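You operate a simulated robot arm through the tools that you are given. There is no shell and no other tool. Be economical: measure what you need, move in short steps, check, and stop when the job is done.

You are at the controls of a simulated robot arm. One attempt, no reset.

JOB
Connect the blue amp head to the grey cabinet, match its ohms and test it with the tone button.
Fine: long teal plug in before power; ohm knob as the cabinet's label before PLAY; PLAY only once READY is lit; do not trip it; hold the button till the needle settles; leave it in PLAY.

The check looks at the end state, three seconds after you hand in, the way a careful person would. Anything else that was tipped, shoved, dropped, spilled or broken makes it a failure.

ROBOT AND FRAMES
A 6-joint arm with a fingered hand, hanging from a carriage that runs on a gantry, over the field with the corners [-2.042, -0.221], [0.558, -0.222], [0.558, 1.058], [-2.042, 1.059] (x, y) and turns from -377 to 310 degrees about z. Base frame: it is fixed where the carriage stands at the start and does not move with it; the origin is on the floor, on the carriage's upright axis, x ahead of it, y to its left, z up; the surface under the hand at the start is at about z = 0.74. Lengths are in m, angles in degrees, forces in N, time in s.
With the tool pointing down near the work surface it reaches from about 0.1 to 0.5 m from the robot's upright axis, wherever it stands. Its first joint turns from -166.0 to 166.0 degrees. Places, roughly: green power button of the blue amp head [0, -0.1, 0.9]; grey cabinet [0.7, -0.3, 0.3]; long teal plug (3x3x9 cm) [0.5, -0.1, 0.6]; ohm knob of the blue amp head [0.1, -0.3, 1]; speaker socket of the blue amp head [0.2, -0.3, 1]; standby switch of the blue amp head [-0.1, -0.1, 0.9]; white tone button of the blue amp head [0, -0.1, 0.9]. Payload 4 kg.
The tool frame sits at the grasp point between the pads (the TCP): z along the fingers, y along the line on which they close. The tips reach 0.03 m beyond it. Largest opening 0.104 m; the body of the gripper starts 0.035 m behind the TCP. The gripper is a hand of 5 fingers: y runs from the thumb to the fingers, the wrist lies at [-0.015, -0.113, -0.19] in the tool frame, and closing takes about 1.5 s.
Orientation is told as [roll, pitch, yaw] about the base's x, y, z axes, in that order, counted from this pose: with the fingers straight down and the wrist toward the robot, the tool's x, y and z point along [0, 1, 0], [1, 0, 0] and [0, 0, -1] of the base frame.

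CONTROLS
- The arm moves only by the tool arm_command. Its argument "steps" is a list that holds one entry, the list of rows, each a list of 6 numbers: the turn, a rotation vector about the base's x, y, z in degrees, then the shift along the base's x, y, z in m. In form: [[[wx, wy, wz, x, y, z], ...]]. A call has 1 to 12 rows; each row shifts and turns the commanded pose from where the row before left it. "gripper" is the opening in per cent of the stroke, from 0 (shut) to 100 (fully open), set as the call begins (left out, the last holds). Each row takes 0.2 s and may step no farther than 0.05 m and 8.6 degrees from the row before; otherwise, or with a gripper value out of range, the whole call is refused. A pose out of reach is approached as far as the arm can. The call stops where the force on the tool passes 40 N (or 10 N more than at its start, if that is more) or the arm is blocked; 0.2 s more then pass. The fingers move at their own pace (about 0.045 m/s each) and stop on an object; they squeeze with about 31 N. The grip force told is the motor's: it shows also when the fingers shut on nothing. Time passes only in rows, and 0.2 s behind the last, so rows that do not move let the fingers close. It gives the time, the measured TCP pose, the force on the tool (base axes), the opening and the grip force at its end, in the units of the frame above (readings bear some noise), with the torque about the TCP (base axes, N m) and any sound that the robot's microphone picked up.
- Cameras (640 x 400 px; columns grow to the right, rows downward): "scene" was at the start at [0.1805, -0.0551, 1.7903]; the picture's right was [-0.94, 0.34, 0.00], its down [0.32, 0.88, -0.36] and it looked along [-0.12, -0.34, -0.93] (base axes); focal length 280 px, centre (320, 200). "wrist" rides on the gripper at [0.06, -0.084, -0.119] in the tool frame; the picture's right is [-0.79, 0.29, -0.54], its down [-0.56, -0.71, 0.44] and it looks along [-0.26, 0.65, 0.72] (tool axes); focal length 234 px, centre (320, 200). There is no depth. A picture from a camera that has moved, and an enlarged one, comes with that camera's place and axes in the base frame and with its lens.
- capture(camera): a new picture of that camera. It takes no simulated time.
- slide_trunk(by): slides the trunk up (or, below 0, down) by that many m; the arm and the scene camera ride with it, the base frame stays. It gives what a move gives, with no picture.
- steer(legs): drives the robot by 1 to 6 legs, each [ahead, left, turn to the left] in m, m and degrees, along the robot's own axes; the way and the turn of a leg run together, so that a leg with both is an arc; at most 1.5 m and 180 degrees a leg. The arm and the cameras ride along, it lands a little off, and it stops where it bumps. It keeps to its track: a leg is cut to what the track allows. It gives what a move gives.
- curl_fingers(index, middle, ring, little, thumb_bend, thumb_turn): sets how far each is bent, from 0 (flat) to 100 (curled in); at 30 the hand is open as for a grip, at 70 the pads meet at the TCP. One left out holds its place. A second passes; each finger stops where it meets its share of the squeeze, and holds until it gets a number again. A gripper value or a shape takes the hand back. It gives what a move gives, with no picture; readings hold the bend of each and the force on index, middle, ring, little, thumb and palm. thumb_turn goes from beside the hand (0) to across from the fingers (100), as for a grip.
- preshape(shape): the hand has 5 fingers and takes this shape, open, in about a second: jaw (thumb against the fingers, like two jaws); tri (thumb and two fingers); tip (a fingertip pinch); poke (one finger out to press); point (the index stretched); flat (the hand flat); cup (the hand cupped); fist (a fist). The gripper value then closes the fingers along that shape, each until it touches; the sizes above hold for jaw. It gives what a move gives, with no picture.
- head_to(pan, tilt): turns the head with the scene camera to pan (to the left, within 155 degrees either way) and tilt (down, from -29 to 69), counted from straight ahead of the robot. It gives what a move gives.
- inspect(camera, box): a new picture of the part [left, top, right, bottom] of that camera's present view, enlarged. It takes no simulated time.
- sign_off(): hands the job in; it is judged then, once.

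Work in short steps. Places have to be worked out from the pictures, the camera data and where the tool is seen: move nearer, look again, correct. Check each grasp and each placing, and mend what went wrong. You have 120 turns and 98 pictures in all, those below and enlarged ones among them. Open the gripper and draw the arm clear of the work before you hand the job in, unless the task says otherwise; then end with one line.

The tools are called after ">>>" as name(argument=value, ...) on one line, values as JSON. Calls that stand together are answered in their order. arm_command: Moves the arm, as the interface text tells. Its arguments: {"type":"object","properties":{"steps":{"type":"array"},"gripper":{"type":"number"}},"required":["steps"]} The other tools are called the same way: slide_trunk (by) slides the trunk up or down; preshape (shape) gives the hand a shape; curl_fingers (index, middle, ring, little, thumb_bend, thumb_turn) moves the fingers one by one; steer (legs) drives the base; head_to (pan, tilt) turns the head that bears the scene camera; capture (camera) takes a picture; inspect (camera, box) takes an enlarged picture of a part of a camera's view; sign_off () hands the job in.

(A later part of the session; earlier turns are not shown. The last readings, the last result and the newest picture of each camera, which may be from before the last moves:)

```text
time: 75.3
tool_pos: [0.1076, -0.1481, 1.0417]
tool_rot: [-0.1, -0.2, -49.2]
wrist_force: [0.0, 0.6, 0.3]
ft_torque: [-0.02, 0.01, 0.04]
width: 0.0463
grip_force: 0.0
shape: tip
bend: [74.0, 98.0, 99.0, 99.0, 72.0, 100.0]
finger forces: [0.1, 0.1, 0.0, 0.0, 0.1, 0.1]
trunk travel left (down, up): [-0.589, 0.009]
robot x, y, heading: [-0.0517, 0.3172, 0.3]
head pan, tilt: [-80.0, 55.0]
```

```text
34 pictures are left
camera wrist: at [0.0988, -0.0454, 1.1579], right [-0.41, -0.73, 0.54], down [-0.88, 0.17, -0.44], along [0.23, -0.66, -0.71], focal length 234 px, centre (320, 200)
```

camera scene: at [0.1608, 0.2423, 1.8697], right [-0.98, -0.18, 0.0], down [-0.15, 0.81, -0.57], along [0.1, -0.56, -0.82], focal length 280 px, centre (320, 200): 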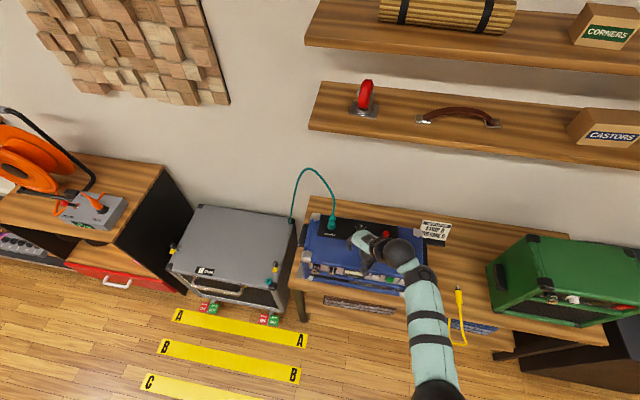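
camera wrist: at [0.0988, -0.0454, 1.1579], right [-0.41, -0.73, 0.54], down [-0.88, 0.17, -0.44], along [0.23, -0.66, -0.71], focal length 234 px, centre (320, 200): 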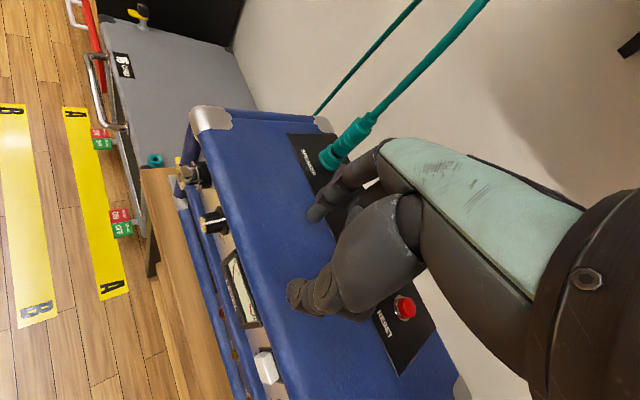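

>>> inspect(camera="scene", box=[340, 213, 388, 243])

```text
13.33 times, centred on (364, 228) of scene
camera zoom: at [0.1608, 0.2423, 1.8697], right [-0.98, -0.18, 0.0], down [-0.15, 0.81, -0.57], along [0.1, -0.56, -0.82], focal length 3729 px, centre (-267, -173)
```

zoom: 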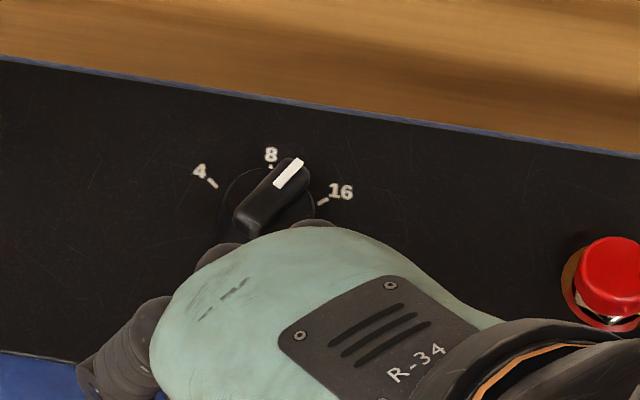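

Pointer stopped about midway (28° of ~50°); the pinch slipped. I'll regrasp with the three-finger shape, aligned with the bar (yaw ≈ -28).

>>> preshape(shape="tri")

>>> arm_command(steps=[[[0, 0, 7, 0, 0, 0], [0, 0, 7, 0, 0, 0], [0, 0, 7, 0, 0, 0], [0, 0, 0, 0, 0, 0], [0, 0, 0, 0, 0, 0]]], gripper=45)

>>> steer(legs=[[0, -0.12, 0]])

>>> inspect(camera="wrist", box=[210, 160, 390, 320])

```text
time: 76.2
tool_pos: [0.1089, -0.1483, 1.0408]
tool_rot: [0.0, -0.2, -49.2]
wrist_force: [0.0, 0.5, -0.6]
ft_torque: [0.02, 0.01, 0.02]
width: 0.104
grip_force: 0.1
shape: tri
bend: [30.0, 30.0, 99.0, 99.0, 30.0, 97.0]
finger forces: [0.0, 0.1, 0.0, 0.0, 0.1, 0.0]
trunk travel left (down, up): [-0.589, 0.009]
robot x, y, heading: [-0.0523, 0.3163, 0.6]
head pan, tilt: [-80.0, 55.0]
```

```text
time: 77.4
tool_pos: [0.1079, -0.1481, 1.0401]
tool_rot: [-0.1, -0.2, -28.2]
wrist_force: [-0.2, -0.8, 0.5]
ft_torque: [0.0, -0.01, 0.02]
width: 0.0472
grip_force: 0.1
shape: tri
bend: [74.0, 47.0, 99.0, 99.0, 71.0, 100.0]
finger forces: [0.1, 0.0, 0.0, 0.2, 0.0, 0.1]
trunk travel left (down, up): [-0.589, 0.009]
robot x, y, heading: [-0.0493, 0.3152, 0.2]
head pan, tilt: [-80.0, 55.0]
```

```text
time: 78.6
tool_pos: [0.1092, -0.2671, 1.0411]
tool_rot: [0.0, -0.2, -28.1]
wrist_force: [0.0, 0.2, -0.4]
ft_torque: [-0.02, 0.01, 0.0]
width: 0.0473
grip_force: 0.0
shape: tri
bend: [74.0, 47.0, 99.0, 99.0, 71.0, 100.0]
finger forces: [0.1, 0.0, 0.0, 0.0, 0.0, 0.0]
trunk travel left (down, up): [-0.589, 0.009]
robot x, y, heading: [-0.0509, 0.1933, 0.4]
head pan, tilt: [-80.0, 55.0]
```

```text
2.50 times, centred on (300, 240) of wrist
camera zoom: at [0.0639, -0.1747, 1.158], right [-0.12, -0.83, 0.54], down [-0.88, -0.16, -0.44], along [0.45, -0.53, -0.72], focal length 585 px, centre (370, 100)
```

zoom: 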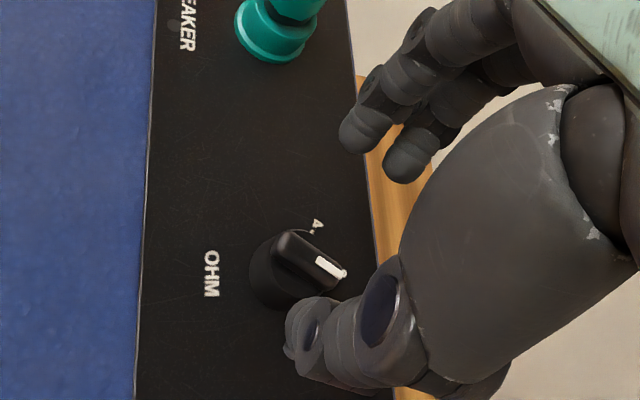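

Middle finger will bear on the pointer end—good for a clockwise couple. Shift -3 mm in x, lower to z≈1.013 and close.

>>> arm_command(steps=[[[0, 0, 0, -0.003, 0, -0.009], [0, 0, 0, 0, 0, -0.009], [0, 0, 0, 0, 0, -0.01], [0, 0, 0, 0, 0, 0]]])

>>> arm_command(steps=[[[0, 0, 0, 0, 0, 0], [0, 0, 0, 0, 0, 0], [0, 0, 0, 0, 0, 0], [0, 0, 0, 0, 0, 0], [0, 0, 0, 0, 0, 0], [0, 0, 0, 0, 0, 0], [0, 0, 0, 0, 0, 0]]], gripper=0)

>>> inspect(camera="wrist", box=[210, 160, 390, 320])

```text
time: 79.6
tool_pos: [0.107, -0.2682, 1.0138]
tool_rot: [0.1, -0.2, -28.1]
wrist_force: [0.2, 0.3, 0.2]
ft_torque: [0.01, 0.01, -0.02]
width: 0.0471
grip_force: 0.1
shape: tri
bend: [74.0, 47.0, 99.0, 99.0, 71.0, 100.0]
finger forces: [0.1, 0.1, 0.0, 0.0, 0.0, 0.0]
trunk travel left (down, up): [-0.589, 0.009]
robot x, y, heading: [-0.054, 0.1944, 0.5]
head pan, tilt: [-80.0, 55.0]
```

```text
time: 81.2
tool_pos: [0.1068, -0.2687, 1.0148]
tool_rot: [-0.2, -0.4, -28.1]
wrist_force: [-1.1, 10.3, 38.3]
ft_torque: [0.28, -0.02, -0.01]
width: 0.004
grip_force: 30.6
shape: tri
bend: [72.0, 71.0, 100.0, 100.0, 73.0, 100.0]
finger forces: [21.5, 17.1, 0.0, 0.0, 50.5, 0.0]
trunk travel left (down, up): [-0.589, 0.009]
robot x, y, heading: [-0.0501, 0.196, 0.3]
head pan, tilt: [-80.0, 55.0]
```

```text
2.50 times, centred on (300, 240) of wrist
camera zoom: at [0.0615, -0.1757, 1.1316], right [-0.12, -0.83, 0.55], down [-0.88, -0.16, -0.44], along [0.45, -0.54, -0.71], focal length 585 px, centre (370, 100)
```

zoom: 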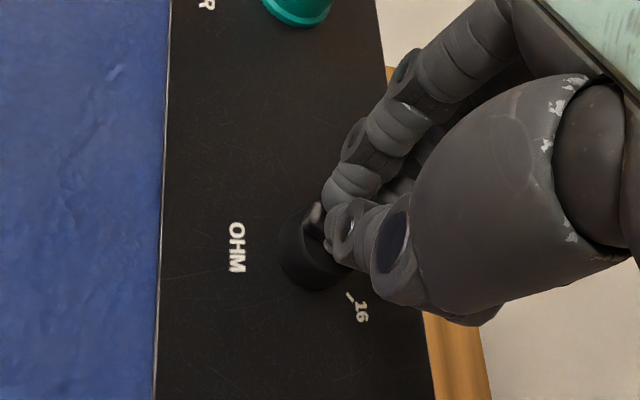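

Width 4 mm with 38 N upward: the tips closed onto the bar's top rather than around it. Reopen, go to z 1.005 as before, close, then relieve.

>>> arm_command(steps=[[[0, 0, 0, 0, 0, 0.001], [0, 0, 0, 0, 0, 0], [0, 0, 0, 0, 0, 0], [0, 0, 0, 0, 0, 0], [0, 0, 0, 0, 0, 0], [0, 0, 0, 0, 0, -0.005], [0, 0, 0, 0, 0, -0.005], [0, 0, 0, 0, 0, 0]]], gripper=45)

>>> inspect(camera="wrist", box=[210, 160, 390, 320])

```text
time: 83.0
tool_pos: [0.1058, -0.268, 1.0028]
tool_rot: [-0.1, -0.3, -28.0]
wrist_force: [-0.2, 0.2, 0.2]
ft_torque: [-0.01, -0.01, -0.03]
width: 0.0466
grip_force: 0.1
shape: tri
bend: [74.0, 47.0, 99.0, 99.0, 72.0, 100.0]
finger forces: [0.0, 0.0, 0.0, 0.0, 0.0, 0.1]
trunk travel left (down, up): [-0.589, 0.009]
robot x, y, heading: [-0.0505, 0.1948, 0.3]
head pan, tilt: [-80.0, 55.0]
```

```text
2.50 times, centred on (300, 240) of wrist
camera zoom: at [0.0608, -0.1747, 1.1212], right [-0.12, -0.83, 0.54], down [-0.88, -0.16, -0.44], along [0.45, -0.53, -0.71], focal length 585 px, centre (370, 100)
```

zoom: 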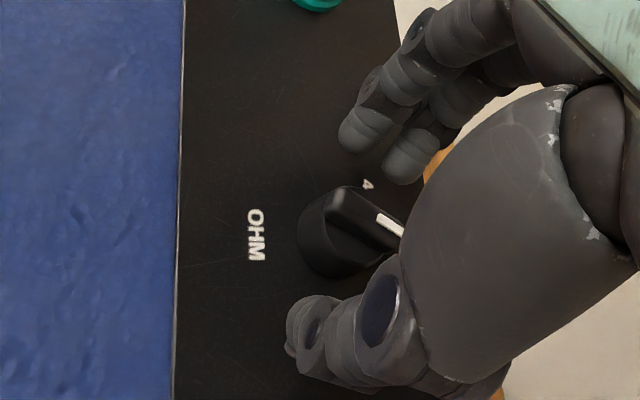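

Tips are now beside the bar. Nudge 3 mm toward the bar centre and close.

>>> arm_command(steps=[[[0, 0, 0, -0.001, -0.003, 0.001], [0, 0, 0, 0, 0, 0]]])

>>> arm_command(steps=[[[0, 0, 0, 0, 0, 0], [0, 0, 0, 0, 0, 0], [0, 0, 0, 0, 0, 0], [0, 0, 0, 0, 0, 0], [0, 0, 0, 0, 0, 0], [0, 0, 0, 0, 0, 0], [0, 0, 0, 0, 0, 0]]], gripper=0)

>>> arm_command(steps=[[[0, 0, 0, 0, 0, 0.003], [0, 0, 0, 0, 0, 0]]])

>>> inspect(camera="wrist", box=[210, 160, 390, 320])

```text
time: 83.6
tool_pos: [0.1058, -0.2705, 1.0041]
tool_rot: [-0.2, -0.3, -28.2]
wrist_force: [0.2, 0.4, 0.0]
ft_torque: [0.03, 0.03, -0.01]
width: 0.0463
grip_force: 0.1
shape: tri
bend: [74.0, 47.0, 99.0, 99.0, 72.0, 100.0]
finger forces: [0.1, 0.0, 0.0, 0.0, 0.0, 0.0]
trunk travel left (down, up): [-0.589, 0.009]
robot x, y, heading: [-0.0532, 0.1978, 0.5]
head pan, tilt: [-80.0, 55.0]
```

```text
time: 85.2
tool_pos: [0.1048, -0.2734, 1.0066]
tool_rot: [-0.2, -0.4, -28.2]
wrist_force: [-6.7, 2.0, 34.5]
ft_torque: [0.17, 0.06, 0.04]
width: 0.0141
grip_force: 31.4
shape: tri
bend: [73.0, 72.0, 100.0, 100.0, 77.0, 100.0]
finger forces: [28.6, 12.2, 0.0, 0.0, 53.0, 0.1]
trunk travel left (down, up): [-0.589, 0.009]
robot x, y, heading: [-0.0497, 0.1933, 0.6]
head pan, tilt: [-80.0, 55.0]
```

```text
time: 85.8
tool_pos: [0.1049, -0.2725, 1.0077]
tool_rot: [-0.1, -0.1, -28.2]
wrist_force: [-2.7, -12.6, 3.4]
ft_torque: [-0.47, -0.08, 0.0]
width: 0.0133
grip_force: 30.8
shape: tri
bend: [73.0, 72.0, 100.0, 100.0, 77.0, 100.0]
finger forces: [22.1, 18.3, 0.0, 0.0, 27.6, 0.0]
trunk travel left (down, up): [-0.589, 0.009]
robot x, y, heading: [-0.0522, 0.1957, 0.4]
head pan, tilt: [-80.0, 55.0]
```

```text
2.50 times, centred on (300, 240) of wrist
camera zoom: at [0.0591, -0.1797, 1.1252], right [-0.12, -0.83, 0.55], down [-0.89, -0.16, -0.44], along [0.45, -0.53, -0.72], focal length 585 px, centre (370, 100)
```

zoom: 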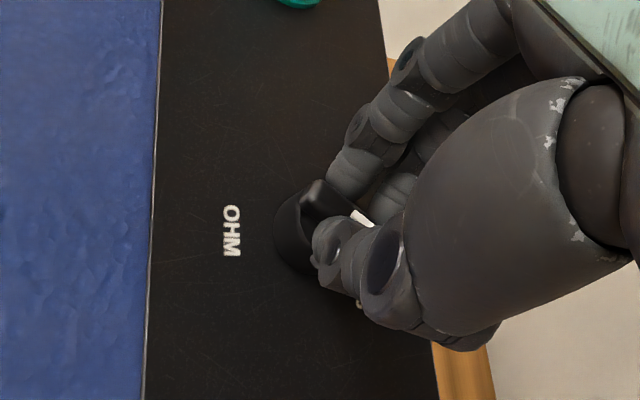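

Firm three-point pinch on the bar. Turn 24° clockwise about the knob axis.

>>> arm_command(steps=[[[0, 0, -6, -0.0006, 0, 0], [0, 0, -6, -0.0006, 0, 0], [0, 0, -6, -0.0005, 0, 0], [0, 0, -6, -0.0005, 0.0005, 0], [0, 0, 0, 0, 0, 0]]])

>>> inspect(camera="wrist", box=[210, 160, 390, 320])

```text
time: 87.0
tool_pos: [0.1049, -0.2707, 1.0066]
tool_rot: [0.0, -0.3, -52.1]
wrist_force: [1.2, -7.0, 0.6]
ft_torque: [-0.37, -0.17, 0.16]
width: 0.0126
grip_force: 31.2
shape: tri
bend: [73.0, 64.0, 100.0, 100.0, 76.0, 100.0]
finger forces: [22.2, 19.4, 0.0, 0.1, 21.8, 0.1]
trunk travel left (down, up): [-0.589, 0.009]
robot x, y, heading: [-0.0479, 0.1943, 0.4]
head pan, tilt: [-80.0, 55.0]
```

```text
2.50 times, centred on (300, 240) of wrist
camera zoom: at [0.0999, -0.1676, 1.1252], right [-0.45, -0.71, 0.54], down [-0.87, 0.21, -0.44], along [0.2, -0.67, -0.71], focal length 585 px, centre (370, 100)
```

zoom: 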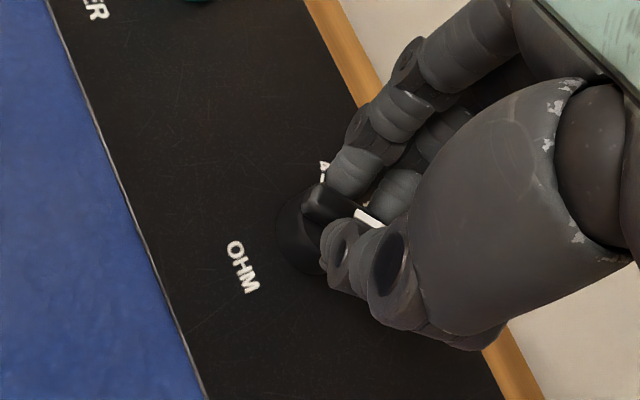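

The bar kept its angle in the hand, with slight lag (middle 72→64). Turn 8° more, then release, lift and back off to check.

>>> arm_command(steps=[[[0, 0, -4, 0, 0, 0], [0, 0, -4, 0, 0, 0], [0, 0, 0, 0, 0, 0]]])

>>> arm_command(steps=[[[0, 0, 0, 0, 0, 0], [0, 0, 0, 0, 0, 0], [0, 0, 0, 0, 0, 0], [0, 0, 0, 0, 0, 0], [0, 0, 0, 0, 0, 0], [0, 0, 0, 0, 0, 0.01], [0, 0, 0, 0, 0, 0.01], [0, 0, 0, 0, 0, 0.013]]], gripper=45)

>>> steer(legs=[[0, 0.14, 0]])

>>> inspect(camera="scene", box=[335, 213, 383, 243])

```text
time: 87.8
tool_pos: [0.105, -0.2698, 1.0074]
tool_rot: [0.0, -0.3, -60.0]
wrist_force: [6.6, -1.4, 2.5]
ft_torque: [-0.17, -0.29, 0.22]
width: 0.0119
grip_force: 31.4
shape: tri
bend: [73.0, 63.0, 100.0, 100.0, 76.0, 100.0]
finger forces: [22.7, 14.9, 0.1, 0.1, 22.3, 0.0]
trunk travel left (down, up): [-0.589, 0.009]
robot x, y, heading: [-0.0526, 0.1947, 0.2]
head pan, tilt: [-80.0, 55.0]
```

```text
time: 89.6
tool_pos: [0.1038, -0.2695, 1.0403]
tool_rot: [0.0, -0.3, -60.0]
wrist_force: [-0.3, 0.4, 0.0]
ft_torque: [0.0, 0.01, 0.01]
width: 0.0461
grip_force: 0.1
shape: tri
bend: [74.0, 47.0, 99.0, 99.0, 72.0, 100.0]
finger forces: [0.0, 0.0, 0.1, 0.0, 0.1, 0.1]
trunk travel left (down, up): [-0.589, 0.009]
robot x, y, heading: [-0.0486, 0.1943, 0.6]
head pan, tilt: [-80.0, 55.0]
```

```text
time: 91.0
tool_pos: [0.102, -0.1315, 1.0413]
tool_rot: [0.0, -0.2, -60.2]
wrist_force: [0.7, -0.3, 0.3]
ft_torque: [0.0, 0.02, 0.02]
width: 0.0466
grip_force: 0.1
shape: tri
bend: [74.0, 47.0, 99.0, 99.0, 72.0, 100.0]
finger forces: [0.0, 0.1, 0.0, 0.0, 0.0, 0.0]
trunk travel left (down, up): [-0.589, 0.009]
robot x, y, heading: [-0.0523, 0.3346, 0.4]
head pan, tilt: [-80.0, 55.0]
```

```text
13.33 times, centred on (359, 228) of scene
camera zoom: at [0.1606, 0.262, 1.8697], right [-0.98, -0.18, 0.0], down [-0.15, 0.81, -0.57], along [0.1, -0.56, -0.82], focal length 3729 px, centre (-200, -173)
```

zoom: 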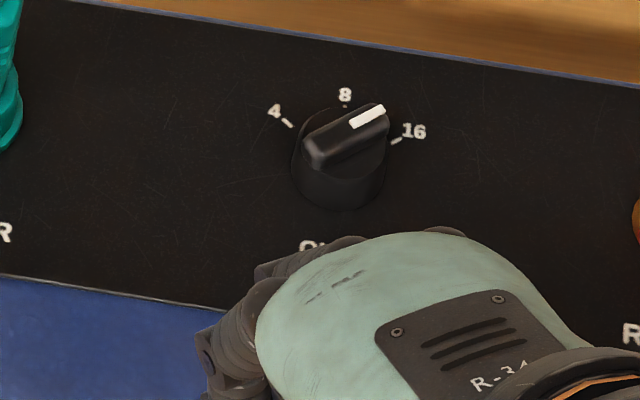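

Pointer line (26.6°) and the 16 tick direction (28.5°) agree: knob is on 16. Next the front: back off, yaw to -90, tilt the fingers forward ~64° and form a poke.

>>> steer(legs=[[0, 0.2, 0]])

>>> arm_command(steps=[[[0, 0, -7.5, 0, 0, 0], [0, 0, -7.5, 0, 0, 0], [0, 0, -7.5, 0, 0, 0], [0, 0, -7.5, 0, 0, 0], [-8, 0, 0, 0, 0, 0], [-8, 0, 0, 0, 0, 0], [-8, 0, 0, 0, 0, 0], [-8, 0, 0, 0, 0, 0], [-8, 0, 0, 0, 0, 0], [-8, 0, 0, 0, 0, 0], [-8, 0, 0, 0, 0, 0], [-8, 0, 0, 0, 0, 0]]])

>>> preshape(shape="poke")

>>> capture(camera="scene")

>>> capture(camera="wrist")

```text
time: 92.5
tool_pos: [0.0996, 0.0686, 1.0395]
tool_rot: [0.1, -0.3, -60.3]
wrist_force: [0.6, -0.9, 0.1]
ft_torque: [-0.02, 0.0, 0.01]
width: 0.0466
grip_force: 0.0
shape: tri
bend: [74.0, 47.0, 99.0, 99.0, 72.0, 100.0]
finger forces: [0.0, 0.1, 0.1, 0.0, 0.1, 0.0]
trunk travel left (down, up): [-0.589, 0.009]
robot x, y, heading: [-0.0534, 0.5338, 0.4]
head pan, tilt: [-80.0, 55.0]
```

```text
time: 95.2
tool_pos: [0.1087, 0.0742, 1.0714]
tool_rot: [0.6, -64.3, -90.7]
wrist_force: [-0.1, -1.1, 0.5]
ft_torque: [0.0, -0.03, -0.01]
width: 0.0472
grip_force: 0.0
shape: tri
bend: [74.0, 47.0, 99.0, 99.0, 71.0, 100.0]
finger forces: [0.0, 0.0, 0.0, 0.0, 0.0, 0.0]
out of reach, approached as far as the arm can: row 12
trunk travel left (down, up): [-0.589, 0.009]
robot x, y, heading: [-0.0548, 0.5375, 0.5]
head pan, tilt: [-80.0, 55.0]
```

```text
time: 96.0
tool_pos: [0.1094, 0.0747, 1.0707]
tool_rot: [0.6, -64.2, -90.8]
wrist_force: [0.1, 0.2, -0.3]
ft_torque: [0.04, 0.02, 0.02]
width: 0.0
grip_force: 0.0
shape: poke
bend: [70.0, 70.0, 99.0, 99.0, 100.0, 100.0]
finger forces: [0.0, 0.0, 0.1, 0.0, 0.0, 0.0]
trunk travel left (down, up): [-0.589, 0.009]
robot x, y, heading: [-0.0542, 0.5312, 0.3]
head pan, tilt: [-80.0, 55.0]
```

```text
26 pictures are left
camera scene: at [0.1591, 0.4609, 1.8697], right [-0.98, -0.18, 0.0], down [-0.15, 0.81, -0.57], along [0.1, -0.56, -0.82], focal length 280 px, centre (320, 200)
```

scene: 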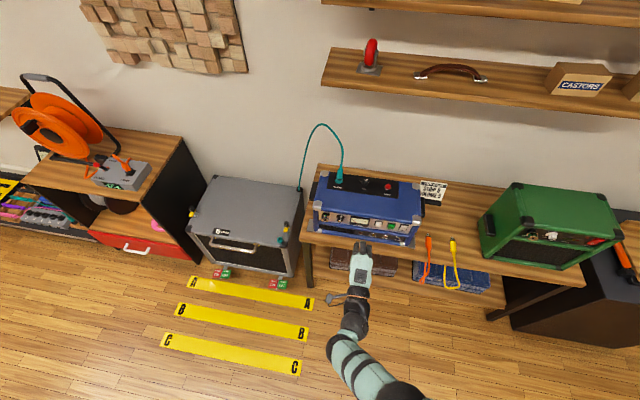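

```text
25 pictures are left
camera wrist: at [0.1699, 0.2175, 1.0468], right [-0.79, 0.37, 0.49], down [-0.55, -0.08, -0.83], along [-0.26, -0.93, 0.27], focal length 234 px, centre (320, 200)
```

wrist: 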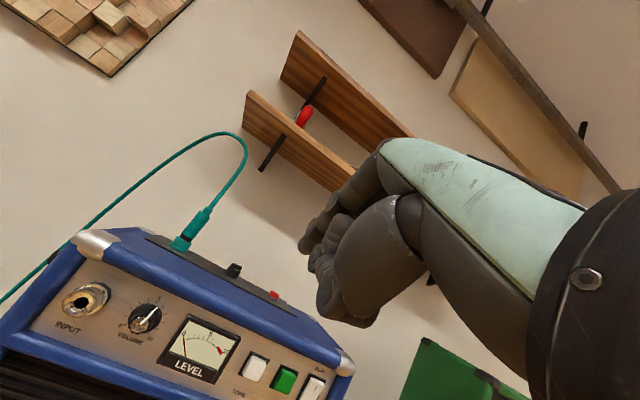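

Poke tip is ~3 cm beyond the TCP. Buttons from two views: tone (0.031), power (-0.016), standby (-0.064) in x, all y≈-0.127, z≈0.905. Curl the middle finger away and move in front of the power button.

>>> curl_fingers(middle=100)

>>> slide_trunk(by=-0.153)

>>> steer(legs=[[-0.125, -0.115, -0.4]])

>>> capture(camera="wrist")

>>> inspect(camera="scene", box=[310, 170, 450, 270])

```text
time: 97.0
tool_pos: [0.1096, 0.0732, 1.0722]
tool_rot: [0.6, -64.3, -90.9]
wrist_force: [-0.1, 0.3, 0.0]
ft_torque: [0.0, 0.0, -0.02]
width: 0.0297
grip_force: 0.1
shape: fingers
bend: [70.0, 100.0, 99.0, 99.0, 100.0, 100.0]
finger forces: [0.0, 0.0, 0.0, 0.0, 0.0, 0.0]
trunk travel left (down, up): [-0.589, 0.009]
robot x, y, heading: [-0.053, 0.537, 0.2]
head pan, tilt: [-80.0, 55.0]
```

```text
time: 98.8
tool_pos: [0.1084, 0.0738, 0.9183]
tool_rot: [0.7, -64.3, -90.7]
wrist_force: [0.0, -0.5, 0.4]
ft_torque: [-0.01, 0.0, -0.02]
width: 0.03
grip_force: 0.0
shape: fingers
bend: [70.0, 100.0, 99.0, 99.0, 100.0, 100.0]
finger forces: [0.1, 0.1, 0.1, 0.0, 0.1, 0.0]
trunk travel left (down, up): [-0.436, 0.162]
robot x, y, heading: [-0.0544, 0.5316, 0.5]
head pan, tilt: [-80.0, 55.0]
```

```text
time: 100.3
tool_pos: [-0.0179, -0.0425, 0.9183]
tool_rot: [0.7, -64.3, -91.0]
wrist_force: [0.1, -0.1, 0.5]
ft_torque: [-0.01, -0.01, 0.0]
width: 0.0297
grip_force: 0.2
shape: fingers
bend: [70.0, 100.0, 99.0, 99.0, 100.0, 100.0]
finger forces: [0.0, 0.1, 0.0, 0.1, 0.0, 0.0]
trunk travel left (down, up): [-0.436, 0.162]
robot x, y, heading: [-0.1751, 0.4154, -0.0]
head pan, tilt: [-80.0, 55.0]
```

```text
24 pictures are left
camera wrist: at [0.0438, 0.1009, 0.8939], right [-0.79, 0.37, 0.49], down [-0.55, -0.08, -0.83], along [-0.27, -0.93, 0.27], focal length 234 px, centre (320, 200)
```

wrist: 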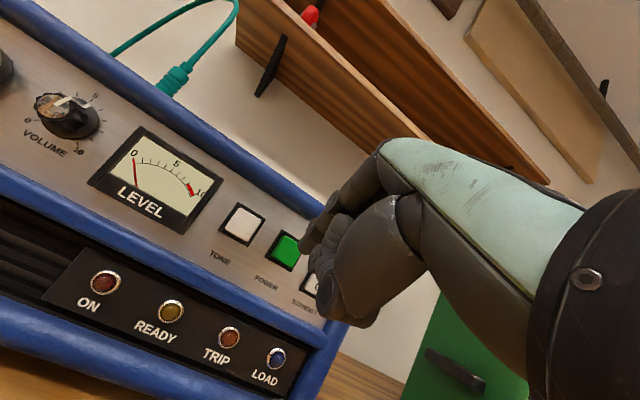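

```text
4.00 times, centred on (380, 220) of scene
camera zoom: at [0.0341, 0.3442, 1.7167], right [-0.98, -0.17, 0.0], down [-0.14, 0.81, -0.57], along [0.1, -0.56, -0.82], focal length 1119 px, centre (80, 120)
```

zoom: 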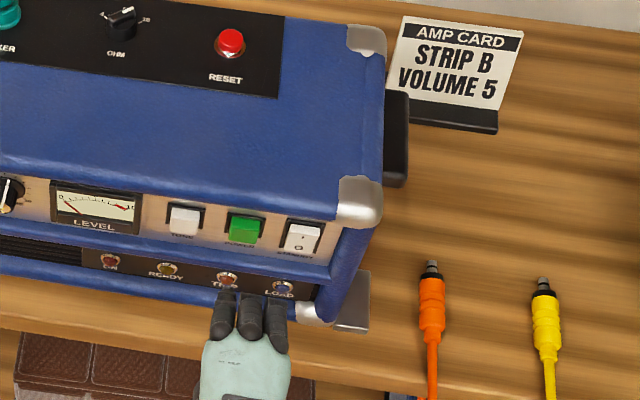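

Power button measured at (-0.016, z 0.9005); tip at (-0.018, -0.07, 0.905). Check finger geometry closely before pressing.

>>> inspect(camera="wrist", box=[230, 170, 410, 340])

```text
2.35 times, centred on (320, 255) of wrist
camera zoom: at [0.0438, 0.1009, 0.8939], right [-0.79, 0.37, 0.49], down [-0.55, -0.08, -0.83], along [-0.27, -0.93, 0.27], focal length 551 px, centre (320, 71)
```

zoom: 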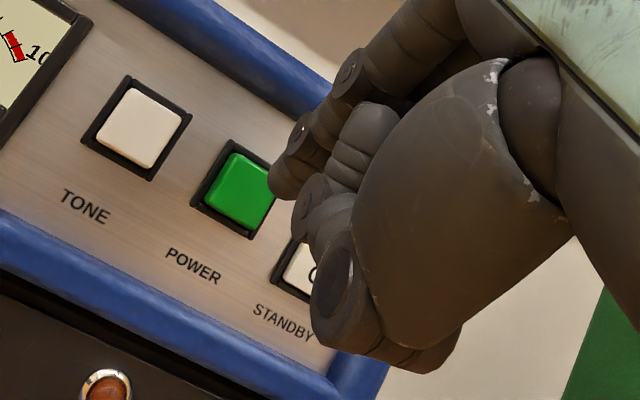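

Extend the index a little (bend 58) so its tip leads the thumb clearly, and see where the tip goes.

>>> curl_fingers(index=58)

>>> inspect(camera="wrist", box=[230, 170, 410, 340])

```text
time: 101.3
tool_pos: [-0.0171, -0.0415, 0.9181]
tool_rot: [0.7, -64.3, -91.1]
wrist_force: [-0.3, 0.2, -1.1]
ft_torque: [0.03, 0.01, 0.01]
width: 0.04
grip_force: 0.1
shape: fingers
bend: [57.0, 100.0, 99.0, 99.0, 100.0, 100.0]
finger forces: [0.0, 0.0, 0.1, 0.0, 0.0, 0.1]
trunk travel left (down, up): [-0.436, 0.162]
robot x, y, heading: [-0.1797, 0.4189, 0.0]
head pan, tilt: [-80.0, 55.0]
```

```text
2.35 times, centred on (320, 255) of wrist
camera zoom: at [0.0438, 0.1009, 0.8939], right [-0.79, 0.37, 0.49], down [-0.55, -0.08, -0.83], along [-0.27, -0.93, 0.27], focal length 551 px, centre (320, 71)
```

zoom: 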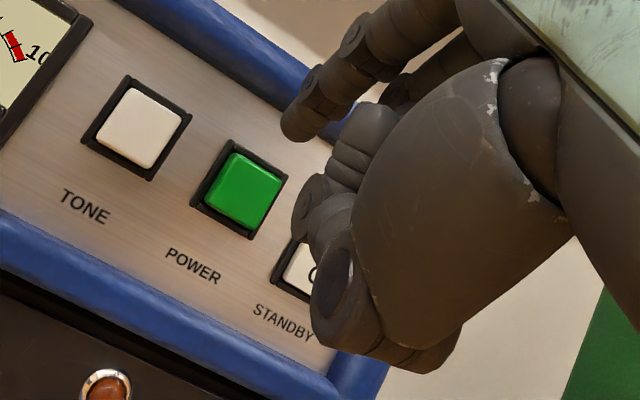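

Tip now leads more but the thumb sits low in front. Turn the thumb aside and look.

>>> curl_fingers(thumb_turn=0, thumb_bend=80, index=62)

>>> capture(camera="wrist")

```text
time: 102.3
tool_pos: [-0.0178, -0.0435, 0.9186]
tool_rot: [0.7, -64.1, -91.1]
wrist_force: [0.1, -0.4, 0.4]
ft_torque: [-0.01, -0.04, -0.02]
width: 0.0786
grip_force: 0.0
shape: fingers
bend: [62.0, 100.0, 99.0, 99.0, 80.0, 0.0]
finger forces: [0.0, 0.0, 0.0, 0.0, 0.0, 0.1]
trunk travel left (down, up): [-0.436, 0.162]
robot x, y, heading: [-0.1765, 0.4174, 0.2]
head pan, tilt: [-80.0, 55.0]
```

```text
20 pictures are left
camera wrist: at [0.0438, 0.1009, 0.8939], right [-0.79, 0.37, 0.49], down [-0.55, -0.08, -0.83], along [-0.27, -0.93, 0.27], focal length 234 px, centre (320, 200)
```

wrist: 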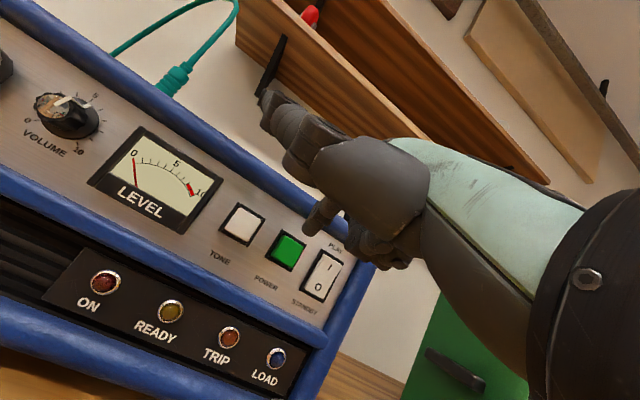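

The thumb is up and clear; index tip now ≈ (-0.015, -0.082, 0.919). Lower 18 mm and approach the power button, watching force.

>>> slide_trunk(by=-0.0185)

>>> arm_command(steps=[[[0, 0, 0, 0, -0.01, 0], [0, 0, 0, 0, -0.01, 0], [0, 0, 0, 0, -0.005, 0], [0, 0, 0, 0, 0, 0]]])

>>> inspect(camera="wrist", box=[200, 150, 400, 330])

```text
time: 103.0
tool_pos: [-0.0181, -0.0426, 0.8992]
tool_rot: [0.7, -64.4, -91.1]
wrist_force: [-1.5, 1.1, -0.5]
ft_torque: [0.0, -0.01, -0.01]
width: 0.0787
grip_force: 0.0
shape: fingers
bend: [62.0, 100.0, 99.0, 99.0, 80.0, 0.0]
finger forces: [0.0, 0.0, 0.0, 0.0, 0.0, 0.1]
trunk travel left (down, up): [-0.418, 0.18]
robot x, y, heading: [-0.1786, 0.415, 0.2]
head pan, tilt: [-80.0, 55.0]
```

```text
time: 104.0
tool_pos: [-0.018, -0.0672, 0.8999]
tool_rot: [0.7, -64.2, -91.0]
wrist_force: [0.3, -0.6, 0.3]
ft_torque: [0.02, 0.01, 0.01]
width: 0.0785
grip_force: 0.2
shape: fingers
bend: [62.0, 100.0, 99.0, 99.0, 80.0, 0.0]
finger forces: [0.1, 0.0, 0.0, 0.0, 0.0, 0.2]
trunk travel left (down, up): [-0.418, 0.18]
robot x, y, heading: [-0.1778, 0.4161, -0.0]
head pan, tilt: [-80.0, 55.0]
```

```text
2.22 times, centred on (300, 240) of wrist
camera zoom: at [0.0435, 0.0758, 0.8755], right [-0.79, 0.37, 0.49], down [-0.56, -0.08, -0.83], along [-0.27, -0.93, 0.27], focal length 520 px, centre (364, 111)
```

zoom: 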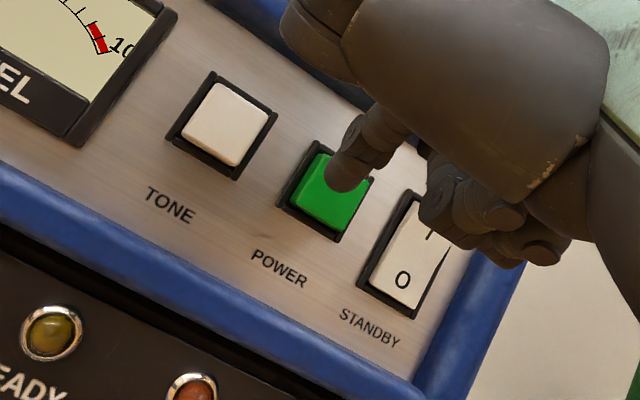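

Tip will land on the green button, slightly high. Press: 3 mm down and forward in small steps.

>>> arm_command(steps=[[[0, 0, 0, 0.001, -0.006, -0.003], [0, 0, 0, 0, -0.005, 0], [0, 0, 0, 0, -0.004, 0]]])

```text
time: 104.8
tool_pos: [-0.015, -0.0814, 0.903]
tool_rot: [0.5, -64.1, -90.7]
wrist_force: [-0.7, 0.6, -0.5]
ft_torque: [-0.01, -0.01, -0.04]
width: 0.0786
grip_force: 0.0
shape: fingers
bend: [62.0, 100.0, 99.0, 99.0, 80.0, 0.0]
finger forces: [0.0, 0.1, 0.1, 0.0, 0.1, 0.1]
out of reach, approached as far as the arm can: row 1
trunk travel left (down, up): [-0.418, 0.18]
robot x, y, heading: [-0.177, 0.4156, 0.3]
head pan, tilt: [-80.0, 55.0]
```

Arm is at its reach limit. Retract the arm 5 cm, bring the carriage 5 cm nearer, lower 5 mm, then press with the arm.

>>> arm_command(steps=[[[0, 0, 0, 0, 0.025, 0], [0, 0, 0, 0, 0.03, 0], [0, 0, 0, 0, 0, 0]]])

>>> steer(legs=[[0, -0.05, -0.2]])

```text
time: 105.5
tool_pos: [-0.0143, -0.0258, 0.9037]
tool_rot: [0.7, -64.2, -91.0]
wrist_force: [0.1, 0.3, -0.5]
ft_torque: [-0.02, 0.0, -0.01]
width: 0.0786
grip_force: 0.1
shape: fingers
bend: [62.0, 100.0, 99.0, 99.0, 80.0, 0.0]
finger forces: [0.1, 0.0, 0.0, 0.0, 0.0, 0.0]
trunk travel left (down, up): [-0.418, 0.18]
robot x, y, heading: [-0.1755, 0.4175, -0.1]
head pan, tilt: [-80.0, 55.0]
```

```text
time: 106.5
tool_pos: [-0.0176, -0.0773, 0.9012]
tool_rot: [0.7, -64.3, -91.1]
wrist_force: [0.3, 0.1, 1.1]
ft_torque: [-0.01, -0.02, -0.03]
width: 0.0786
grip_force: 0.1
shape: fingers
bend: [62.0, 100.0, 99.0, 99.0, 80.0, 0.0]
finger forces: [0.0, 0.1, 0.0, 0.0, 0.0, 0.0]
trunk travel left (down, up): [-0.418, 0.18]
robot x, y, heading: [-0.1816, 0.3685, -0.3]
head pan, tilt: [-80.0, 55.0]
```

>>> arm_command(steps=[[[0, 0, 0, 0.001, 0, -0.004], [0, 0, 0, 0, -0.004, 0], [0, 0, 0, 0, -0.003, 0], [0, 0, 0, 0, -0.003, 0]]])

```text
time: 107.5
tool_pos: [-0.0162, -0.0865, 0.8984]
tool_rot: [0.7, -64.2, -91.3]
wrist_force: [0.0, 0.6, 0.5]
ft_torque: [-0.04, -0.01, 0.03]
width: 0.0788
grip_force: 1.1
shape: fingers
bend: [62.0, 100.0, 99.0, 99.0, 80.0, 0.0]
finger forces: [1.0, 0.0, 0.0, 0.0, 0.0, 0.1]
trunk travel left (down, up): [-0.418, 0.18]
robot x, y, heading: [-0.1769, 0.3683, -0.3]
head pan, tilt: [-80.0, 55.0]
```

Index reads 1 N: touching. Press on a few mm.

>>> arm_command(steps=[[[0, 0, 0, 0, -0.003, 0], [0, 0, 0, 0, -0.002, 0], [0, 0, 0, 0, 0, 0]]])

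```text
time: 108.3
tool_pos: [-0.0157, -0.0912, 0.8982]
tool_rot: [0.7, -64.2, -91.2]
wrist_force: [0.0, 3.7, 0.3]
ft_torque: [-0.09, -0.02, 0.02]
width: 0.0787
grip_force: 2.0
shape: fingers
bend: [63.0, 100.0, 99.0, 99.0, 80.0, 0.0]
finger forces: [3.4, 0.1, 0.0, 0.1, 0.0, 0.0]
trunk travel left (down, up): [-0.418, 0.18]
robot x, y, heading: [-0.1791, 0.3691, -0.1]
head pan, tilt: [-80.0, 55.0]
heard: click
```

A click: power pressed. Release by backing off 3 cm and look at the lamps.

>>> arm_command(steps=[[[0, 0, 0, 0, 0.01, 0], [0, 0, 0, 0, 0.02, 0], [0, 0, 0, 0, 0, 0]]])

>>> capture(camera="wrist")

```text
time: 109.1
tool_pos: [-0.0154, -0.0617, 0.8978]
tool_rot: [0.7, -64.3, -91.2]
wrist_force: [-0.2, 0.2, 1.1]
ft_torque: [-0.02, -0.01, -0.02]
width: 0.0789
grip_force: 0.0
shape: fingers
bend: [62.0, 100.0, 99.0, 99.0, 80.0, 0.0]
finger forces: [0.0, 0.1, 0.0, 0.1, 0.0, 0.0]
trunk travel left (down, up): [-0.418, 0.18]
robot x, y, heading: [-0.1805, 0.3683, -0.3]
head pan, tilt: [-80.0, 55.0]
```

```text
18 pictures are left
camera wrist: at [0.0462, 0.0813, 0.8736], right [-0.79, 0.37, 0.49], down [-0.56, -0.08, -0.83], along [-0.27, -0.92, 0.27], focal length 234 px, centre (320, 200)
```

wrist: 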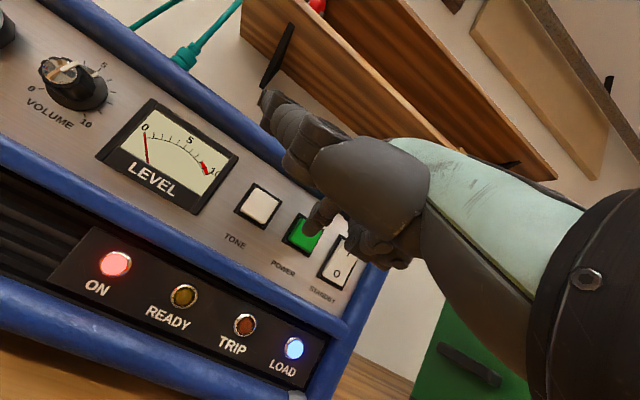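

ON and LOAD are lit; READY is not yet. Meanwhile line the tip up (not touching) with the rocker's upper "I/PLAY" half at about (-0.066, z 0.910), and wait.

>>> arm_command(steps=[[[0, 0, 0, 0, 0.01, 0], [0, 0, 0, -0.026, 0, 0.006], [0, 0, 0, -0.027, 0, 0.006], [0, 0, 0, 0, 0, 0], [0, 0, 0, 0, 0, 0], [0, 0, 0, 0, 0, 0], [0, 0, 0, 0, 0, 0], [0, 0, 0, 0, 0, 0], [0, 0, 0, 0, 0, 0], [0, 0, 0, 0, 0, 0], [0, 0, 0, 0, 0, 0], [0, 0, 0, 0, 0, 0]]])

>>> arm_command(steps=[[[0, 0, 0, 0, 0, 0], [0, 0, 0, 0, 0, 0], [0, 0, 0, 0, 0, 0], [0, 0, 0, 0, 0, 0], [0, 0, 0, 0, 0, 0], [0, 0, 0, 0, 0, 0], [0, 0, 0, 0, 0, 0], [0, 0, 0, 0, 0, 0], [0, 0, 0, 0, 0, 0], [0, 0, 0, 0, 0, 0], [0, 0, 0, 0, 0, 0], [0, 0, 0, 0, 0, 0]]])

>>> capture(camera="wrist")

```text
time: 111.7
tool_pos: [-0.0686, -0.052, 0.9108]
tool_rot: [0.6, -64.3, -91.2]
wrist_force: [1.3, 0.5, -0.1]
ft_torque: [0.02, 0.0, -0.01]
width: 0.0786
grip_force: 0.0
shape: fingers
bend: [62.0, 100.0, 99.0, 99.0, 80.0, 0.0]
finger forces: [0.1, 0.1, 0.1, 0.0, 0.0, 0.1]
trunk travel left (down, up): [-0.418, 0.18]
robot x, y, heading: [-0.1781, 0.365, -0.0]
head pan, tilt: [-80.0, 55.0]
```

```text
time: 114.3
tool_pos: [-0.0673, -0.0526, 0.9102]
tool_rot: [0.6, -64.3, -91.2]
wrist_force: [0.0, 0.2, -1.1]
ft_torque: [0.02, 0.02, 0.02]
width: 0.0791
grip_force: 0.1
shape: fingers
bend: [62.0, 100.0, 99.0, 99.0, 80.0, 0.0]
finger forces: [0.1, 0.0, 0.0, 0.0, 0.0, 0.0]
trunk travel left (down, up): [-0.418, 0.18]
robot x, y, heading: [-0.1813, 0.3662, -0.4]
head pan, tilt: [-80.0, 55.0]
```

```text
17 pictures are left
camera wrist: at [-0.0065, 0.0913, 0.8858], right [-0.79, 0.37, 0.49], down [-0.56, -0.08, -0.83], along [-0.27, -0.92, 0.27], focal length 234 px, centre (320, 200)
```

wrist: 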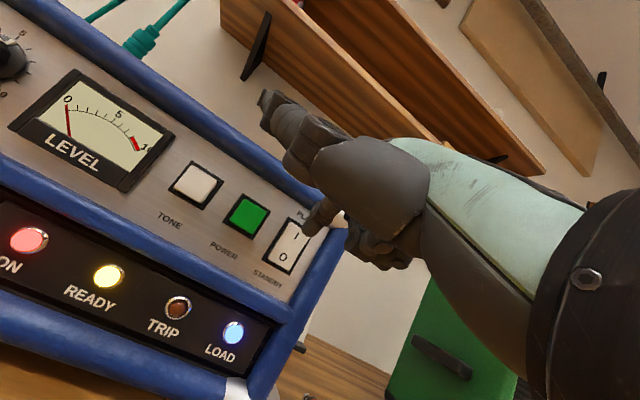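

READY is lit. Press the "I" half of the rocker: approach to near contact, then small steps.

>>> arm_command(steps=[[[0, 0, 0, -0.003, -0.01, 0], [0, 0, 0, 0, -0.01, 0], [0, 0, 0, 0, -0.006, 0], [0, 0, 0, 0, -0.004, 0]]])

```text
time: 115.3
tool_pos: [-0.072, -0.081, 0.9108]
tool_rot: [0.7, -64.2, -91.3]
wrist_force: [-0.3, 0.1, -0.2]
ft_torque: [0.0, 0.0, 0.0]
width: 0.0788
grip_force: 0.1
shape: fingers
bend: [62.0, 100.0, 99.0, 99.0, 80.0, 0.0]
finger forces: [0.0, 0.0, 0.1, 0.1, 0.0, 0.0]
trunk travel left (down, up): [-0.418, 0.18]
robot x, y, heading: [-0.1777, 0.3638, -0.4]
head pan, tilt: [-80.0, 55.0]
```

>>> arm_command(steps=[[[0, 0, 0, 0, -0.003, 0], [0, 0, 0, 0, -0.003, 0], [0, 0, 0, 0, -0.003, 0], [0, 0, 0, 0, -0.003, 0]]])

```text
time: 116.3
tool_pos: [-0.0705, -0.0936, 0.9099]
tool_rot: [0.7, -64.2, -91.3]
wrist_force: [0.1, 10.8, 4.2]
ft_torque: [-0.19, -0.01, 0.1]
width: 0.0789
grip_force: 5.7
shape: fingers
bend: [64.0, 100.0, 99.0, 99.0, 80.0, 0.0]
finger forces: [10.9, 0.0, 0.0, 0.0, 0.0, 0.0]
trunk travel left (down, up): [-0.418, 0.18]
robot x, y, heading: [-0.1778, 0.3672, -0.1]
head pan, tilt: [-80.0, 55.0]
```

11 N, no click yet; push 2–3 mm further.

>>> arm_command(steps=[[[0, 0, 0, 0, -0.0015, 0], [0, 0, 0, 0, -0.0015, 0], [0, 0, 0, 0, 0, 0]]])

>>> inspect(camera="wrist", box=[150, 150, 390, 370])

```text
time: 117.1
tool_pos: [-0.0714, -0.0947, 0.9089]
tool_rot: [0.6, -64.3, -91.2]
wrist_force: [0.0, 17.5, 7.5]
ft_torque: [-0.26, -0.04, 0.16]
width: 0.0792
grip_force: 9.0
shape: fingers
bend: [66.0, 100.0, 99.0, 99.0, 80.0, 0.0]
finger forces: [18.2, 0.0, 0.1, 0.0, 0.0, 0.1]
trunk travel left (down, up): [-0.418, 0.18]
robot x, y, heading: [-0.1765, 0.3655, -0.3]
head pan, tilt: [-80.0, 55.0]
```

```text
1.82 times, centred on (270, 260) of wrist
camera zoom: at [-0.0093, 0.0489, 0.8851], right [-0.79, 0.37, 0.49], down [-0.56, -0.08, -0.83], along [-0.27, -0.93, 0.27], focal length 426 px, centre (411, 91)
```

zoom: 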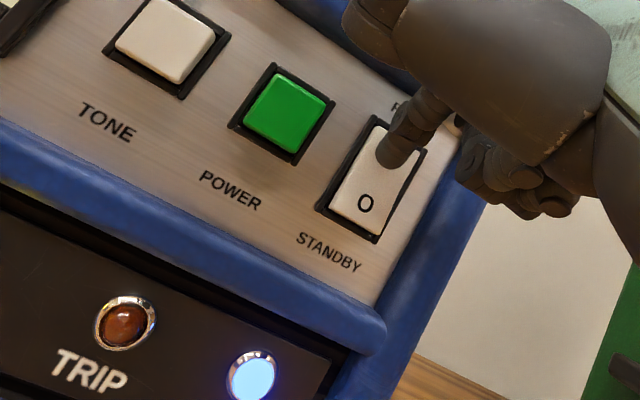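

Fingertip sits too near the pivot. Back off, go up 7 mm and press again.

>>> arm_command(steps=[[[0, 0, 0, 0, 0.012, 0], [0, 0, 0, 0.001, 0, 0.007], [0, 0, 0, 0, -0.005, 0], [0, 0, 0, 0, -0.004, 0], [0, 0, 0, 0, -0.003, 0]]])

```text
time: 118.3
tool_pos: [-0.0705, -0.0962, 0.9171]
tool_rot: [0.7, -64.2, -91.1]
wrist_force: [-0.1, 4.7, 2.9]
ft_torque: [-0.1, -0.02, 0.02]
width: 0.0787
grip_force: 2.2
shape: fingers
bend: [63.0, 100.0, 99.0, 99.0, 80.0, 0.0]
finger forces: [4.7, 0.1, 0.0, 0.0, 0.1, 0.0]
trunk travel left (down, up): [-0.418, 0.18]
robot x, y, heading: [-0.1774, 0.3644, -0.1]
head pan, tilt: [-80.0, 55.0]
```

>>> arm_command(steps=[[[0, 0, 0, 0, -0.003, 0], [0, 0, 0, 0, -0.003, 0], [0, 0, 0, 0, 0, 0]]])

>>> inspect(camera="wrist", box=[150, 150, 390, 370])

```text
time: 119.1
tool_pos: [-0.0704, -0.0983, 0.9171]
tool_rot: [0.6, -64.3, -91.2]
wrist_force: [-1.0, 26.7, 18.3]
ft_torque: [-0.8, -0.16, 0.15]
width: 0.0784
grip_force: 19.4
shape: fingers
bend: [61.0, 100.0, 99.0, 99.0, 80.0, 0.0]
finger forces: [37.8, 0.0, 0.1, 0.1, 0.0, 0.0]
trunk travel left (down, up): [-0.418, 0.18]
robot x, y, heading: [-0.1791, 0.3682, -0.4]
head pan, tilt: [-80.0, 55.0]
```

```text
1.82 times, centred on (270, 260) of wrist
camera zoom: at [-0.0085, 0.0442, 0.8925], right [-0.79, 0.37, 0.49], down [-0.56, -0.08, -0.83], along [-0.27, -0.92, 0.27], focal length 426 px, centre (411, 91)
```

zoom: 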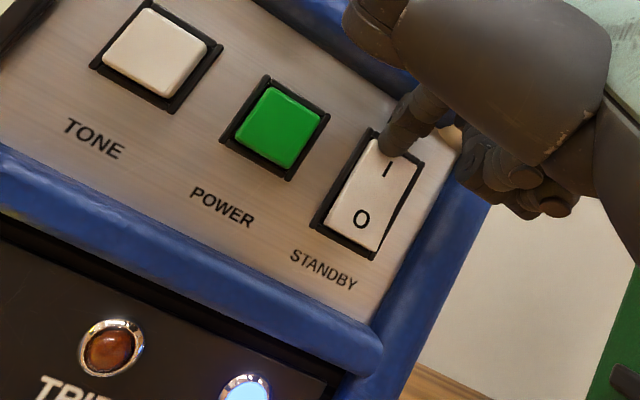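

Contact at the top came deeper than before, so the rocker may already have tipped. Back off and look.

>>> arm_command(steps=[[[0, 0, 0, 0, 0.012, 0], [0, 0, 0, 0, 0.02, 0], [0, 0, 0, 0, 0.01, 0]]])

>>> inspect(camera="wrist", box=[230, 180, 350, 290])

```text
time: 119.9
tool_pos: [-0.0713, -0.0612, 0.916]
tool_rot: [0.7, -64.2, -91.2]
wrist_force: [0.6, 0.0, -0.1]
ft_torque: [-0.01, 0.03, 0.01]
width: 0.0787
grip_force: 0.1
shape: fingers
bend: [62.0, 100.0, 99.0, 99.0, 80.0, 0.0]
finger forces: [0.1, 0.1, 0.0, 0.0, 0.0, 0.0]
trunk travel left (down, up): [-0.418, 0.18]
robot x, y, heading: [-0.1764, 0.3657, -0.3]
head pan, tilt: [-80.0, 55.0]
```

```text
3.64 times, centred on (290, 235) of wrist
camera zoom: at [-0.0092, 0.0821, 0.8927], right [-0.79, 0.37, 0.49], down [-0.56, -0.08, -0.83], along [-0.27, -0.92, 0.27], focal length 852 px, centre (429, 73)
```

zoom: 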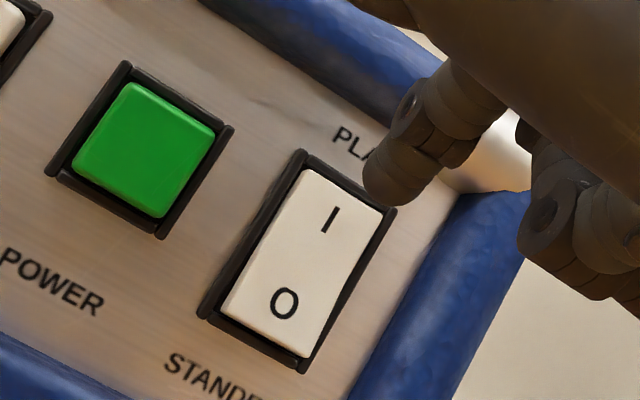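

Ambiguous from this angle; look from the scene camera above.

>>> inspect(camera="scene", box=[330, 190, 430, 260])

```text
5.71 times, centred on (380, 225) of scene
camera zoom: at [0.0338, 0.2933, 1.6982], right [-0.99, -0.17, 0.0], down [-0.14, 0.81, -0.57], along [0.1, -0.57, -0.82], focal length 1598 px, centre (-23, 57)
```

zoom: 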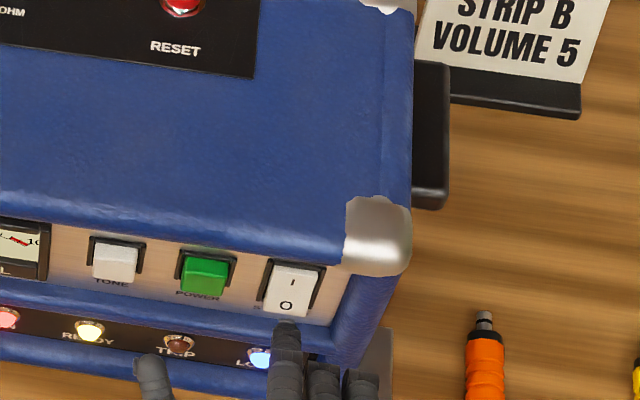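

From above the rocker's lower half now stands proud over the STANDBY label (it didn't before): it's in PLAY. Move across to the tone button (TCP x≈0.028, z≈0.897).

>>> steer(legs=[[0.099, 0, 0.2]])

>>> arm_command(steps=[[[0, 0, 0, 0, 0, -0.01], [0, 0, 0, 0, 0, -0.009], [0, 0, 0, 0, 0, 0]]])

>>> capture(camera="wrist")

```text
time: 121.0
tool_pos: [0.0302, -0.0602, 0.917]
tool_rot: [0.6, -64.2, -90.9]
wrist_force: [0.2, 0.3, 0.1]
ft_torque: [0.0, 0.02, -0.01]
width: 0.0786
grip_force: 0.0
shape: fingers
bend: [62.0, 100.0, 99.0, 99.0, 80.0, 0.0]
finger forces: [0.1, 0.1, 0.0, 0.1, 0.0, 0.1]
trunk travel left (down, up): [-0.418, 0.18]
robot x, y, heading: [-0.0815, 0.3685, 0.2]
head pan, tilt: [-80.0, 55.0]
```

```text
time: 121.8
tool_pos: [0.0304, -0.0601, 0.8989]
tool_rot: [0.6, -64.1, -91.0]
wrist_force: [-0.1, 0.3, 0.1]
ft_torque: [0.01, -0.03, -0.01]
width: 0.0789
grip_force: 0.0
shape: fingers
bend: [62.0, 100.0, 99.0, 99.0, 80.0, 0.0]
finger forces: [0.0, 0.0, 0.0, 0.0, 0.0, 0.0]
trunk travel left (down, up): [-0.418, 0.18]
robot x, y, heading: [-0.0803, 0.3682, -0.1]
head pan, tilt: [-80.0, 55.0]
```

```text
12 pictures are left
camera wrist: at [0.0909, 0.0828, 0.8738], right [-0.79, 0.37, 0.49], down [-0.55, -0.08, -0.83], along [-0.27, -0.93, 0.27], focal length 234 px, centre (320, 200)
```

wrist: 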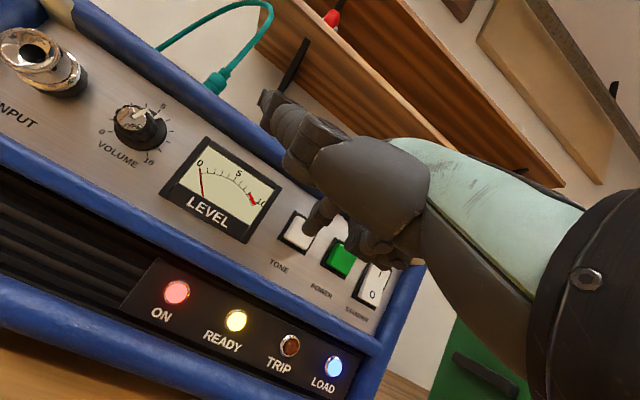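

Aligned with the tone button. READY still lit, no TRIP. Press in small steps.

>>> arm_command(steps=[[[0, 0, 0, 0, -0.012, 0], [0, 0, 0, 0, -0.01, 0], [0, 0, 0, 0, -0.004, 0], [0, 0, 0, 0, -0.003, 0], [0, 0, 0, 0, -0.002, 0], [0, 0, 0, 0, 0, 0]]])

```text
time: 123.2
tool_pos: [0.0294, -0.092, 0.8997]
tool_rot: [0.6, -64.1, -91.0]
wrist_force: [0.1, 3.0, 1.5]
ft_torque: [-0.05, -0.02, 0.0]
width: 0.0788
grip_force: 1.3
shape: fingers
bend: [63.0, 100.0, 99.0, 99.0, 80.0, 0.0]
finger forces: [3.1, 0.0, 0.0, 0.1, 0.0, 0.0]
trunk travel left (down, up): [-0.418, 0.18]
robot x, y, heading: [-0.0797, 0.3674, 0.1]
head pan, tilt: [-80.0, 55.0]
heard: click
```

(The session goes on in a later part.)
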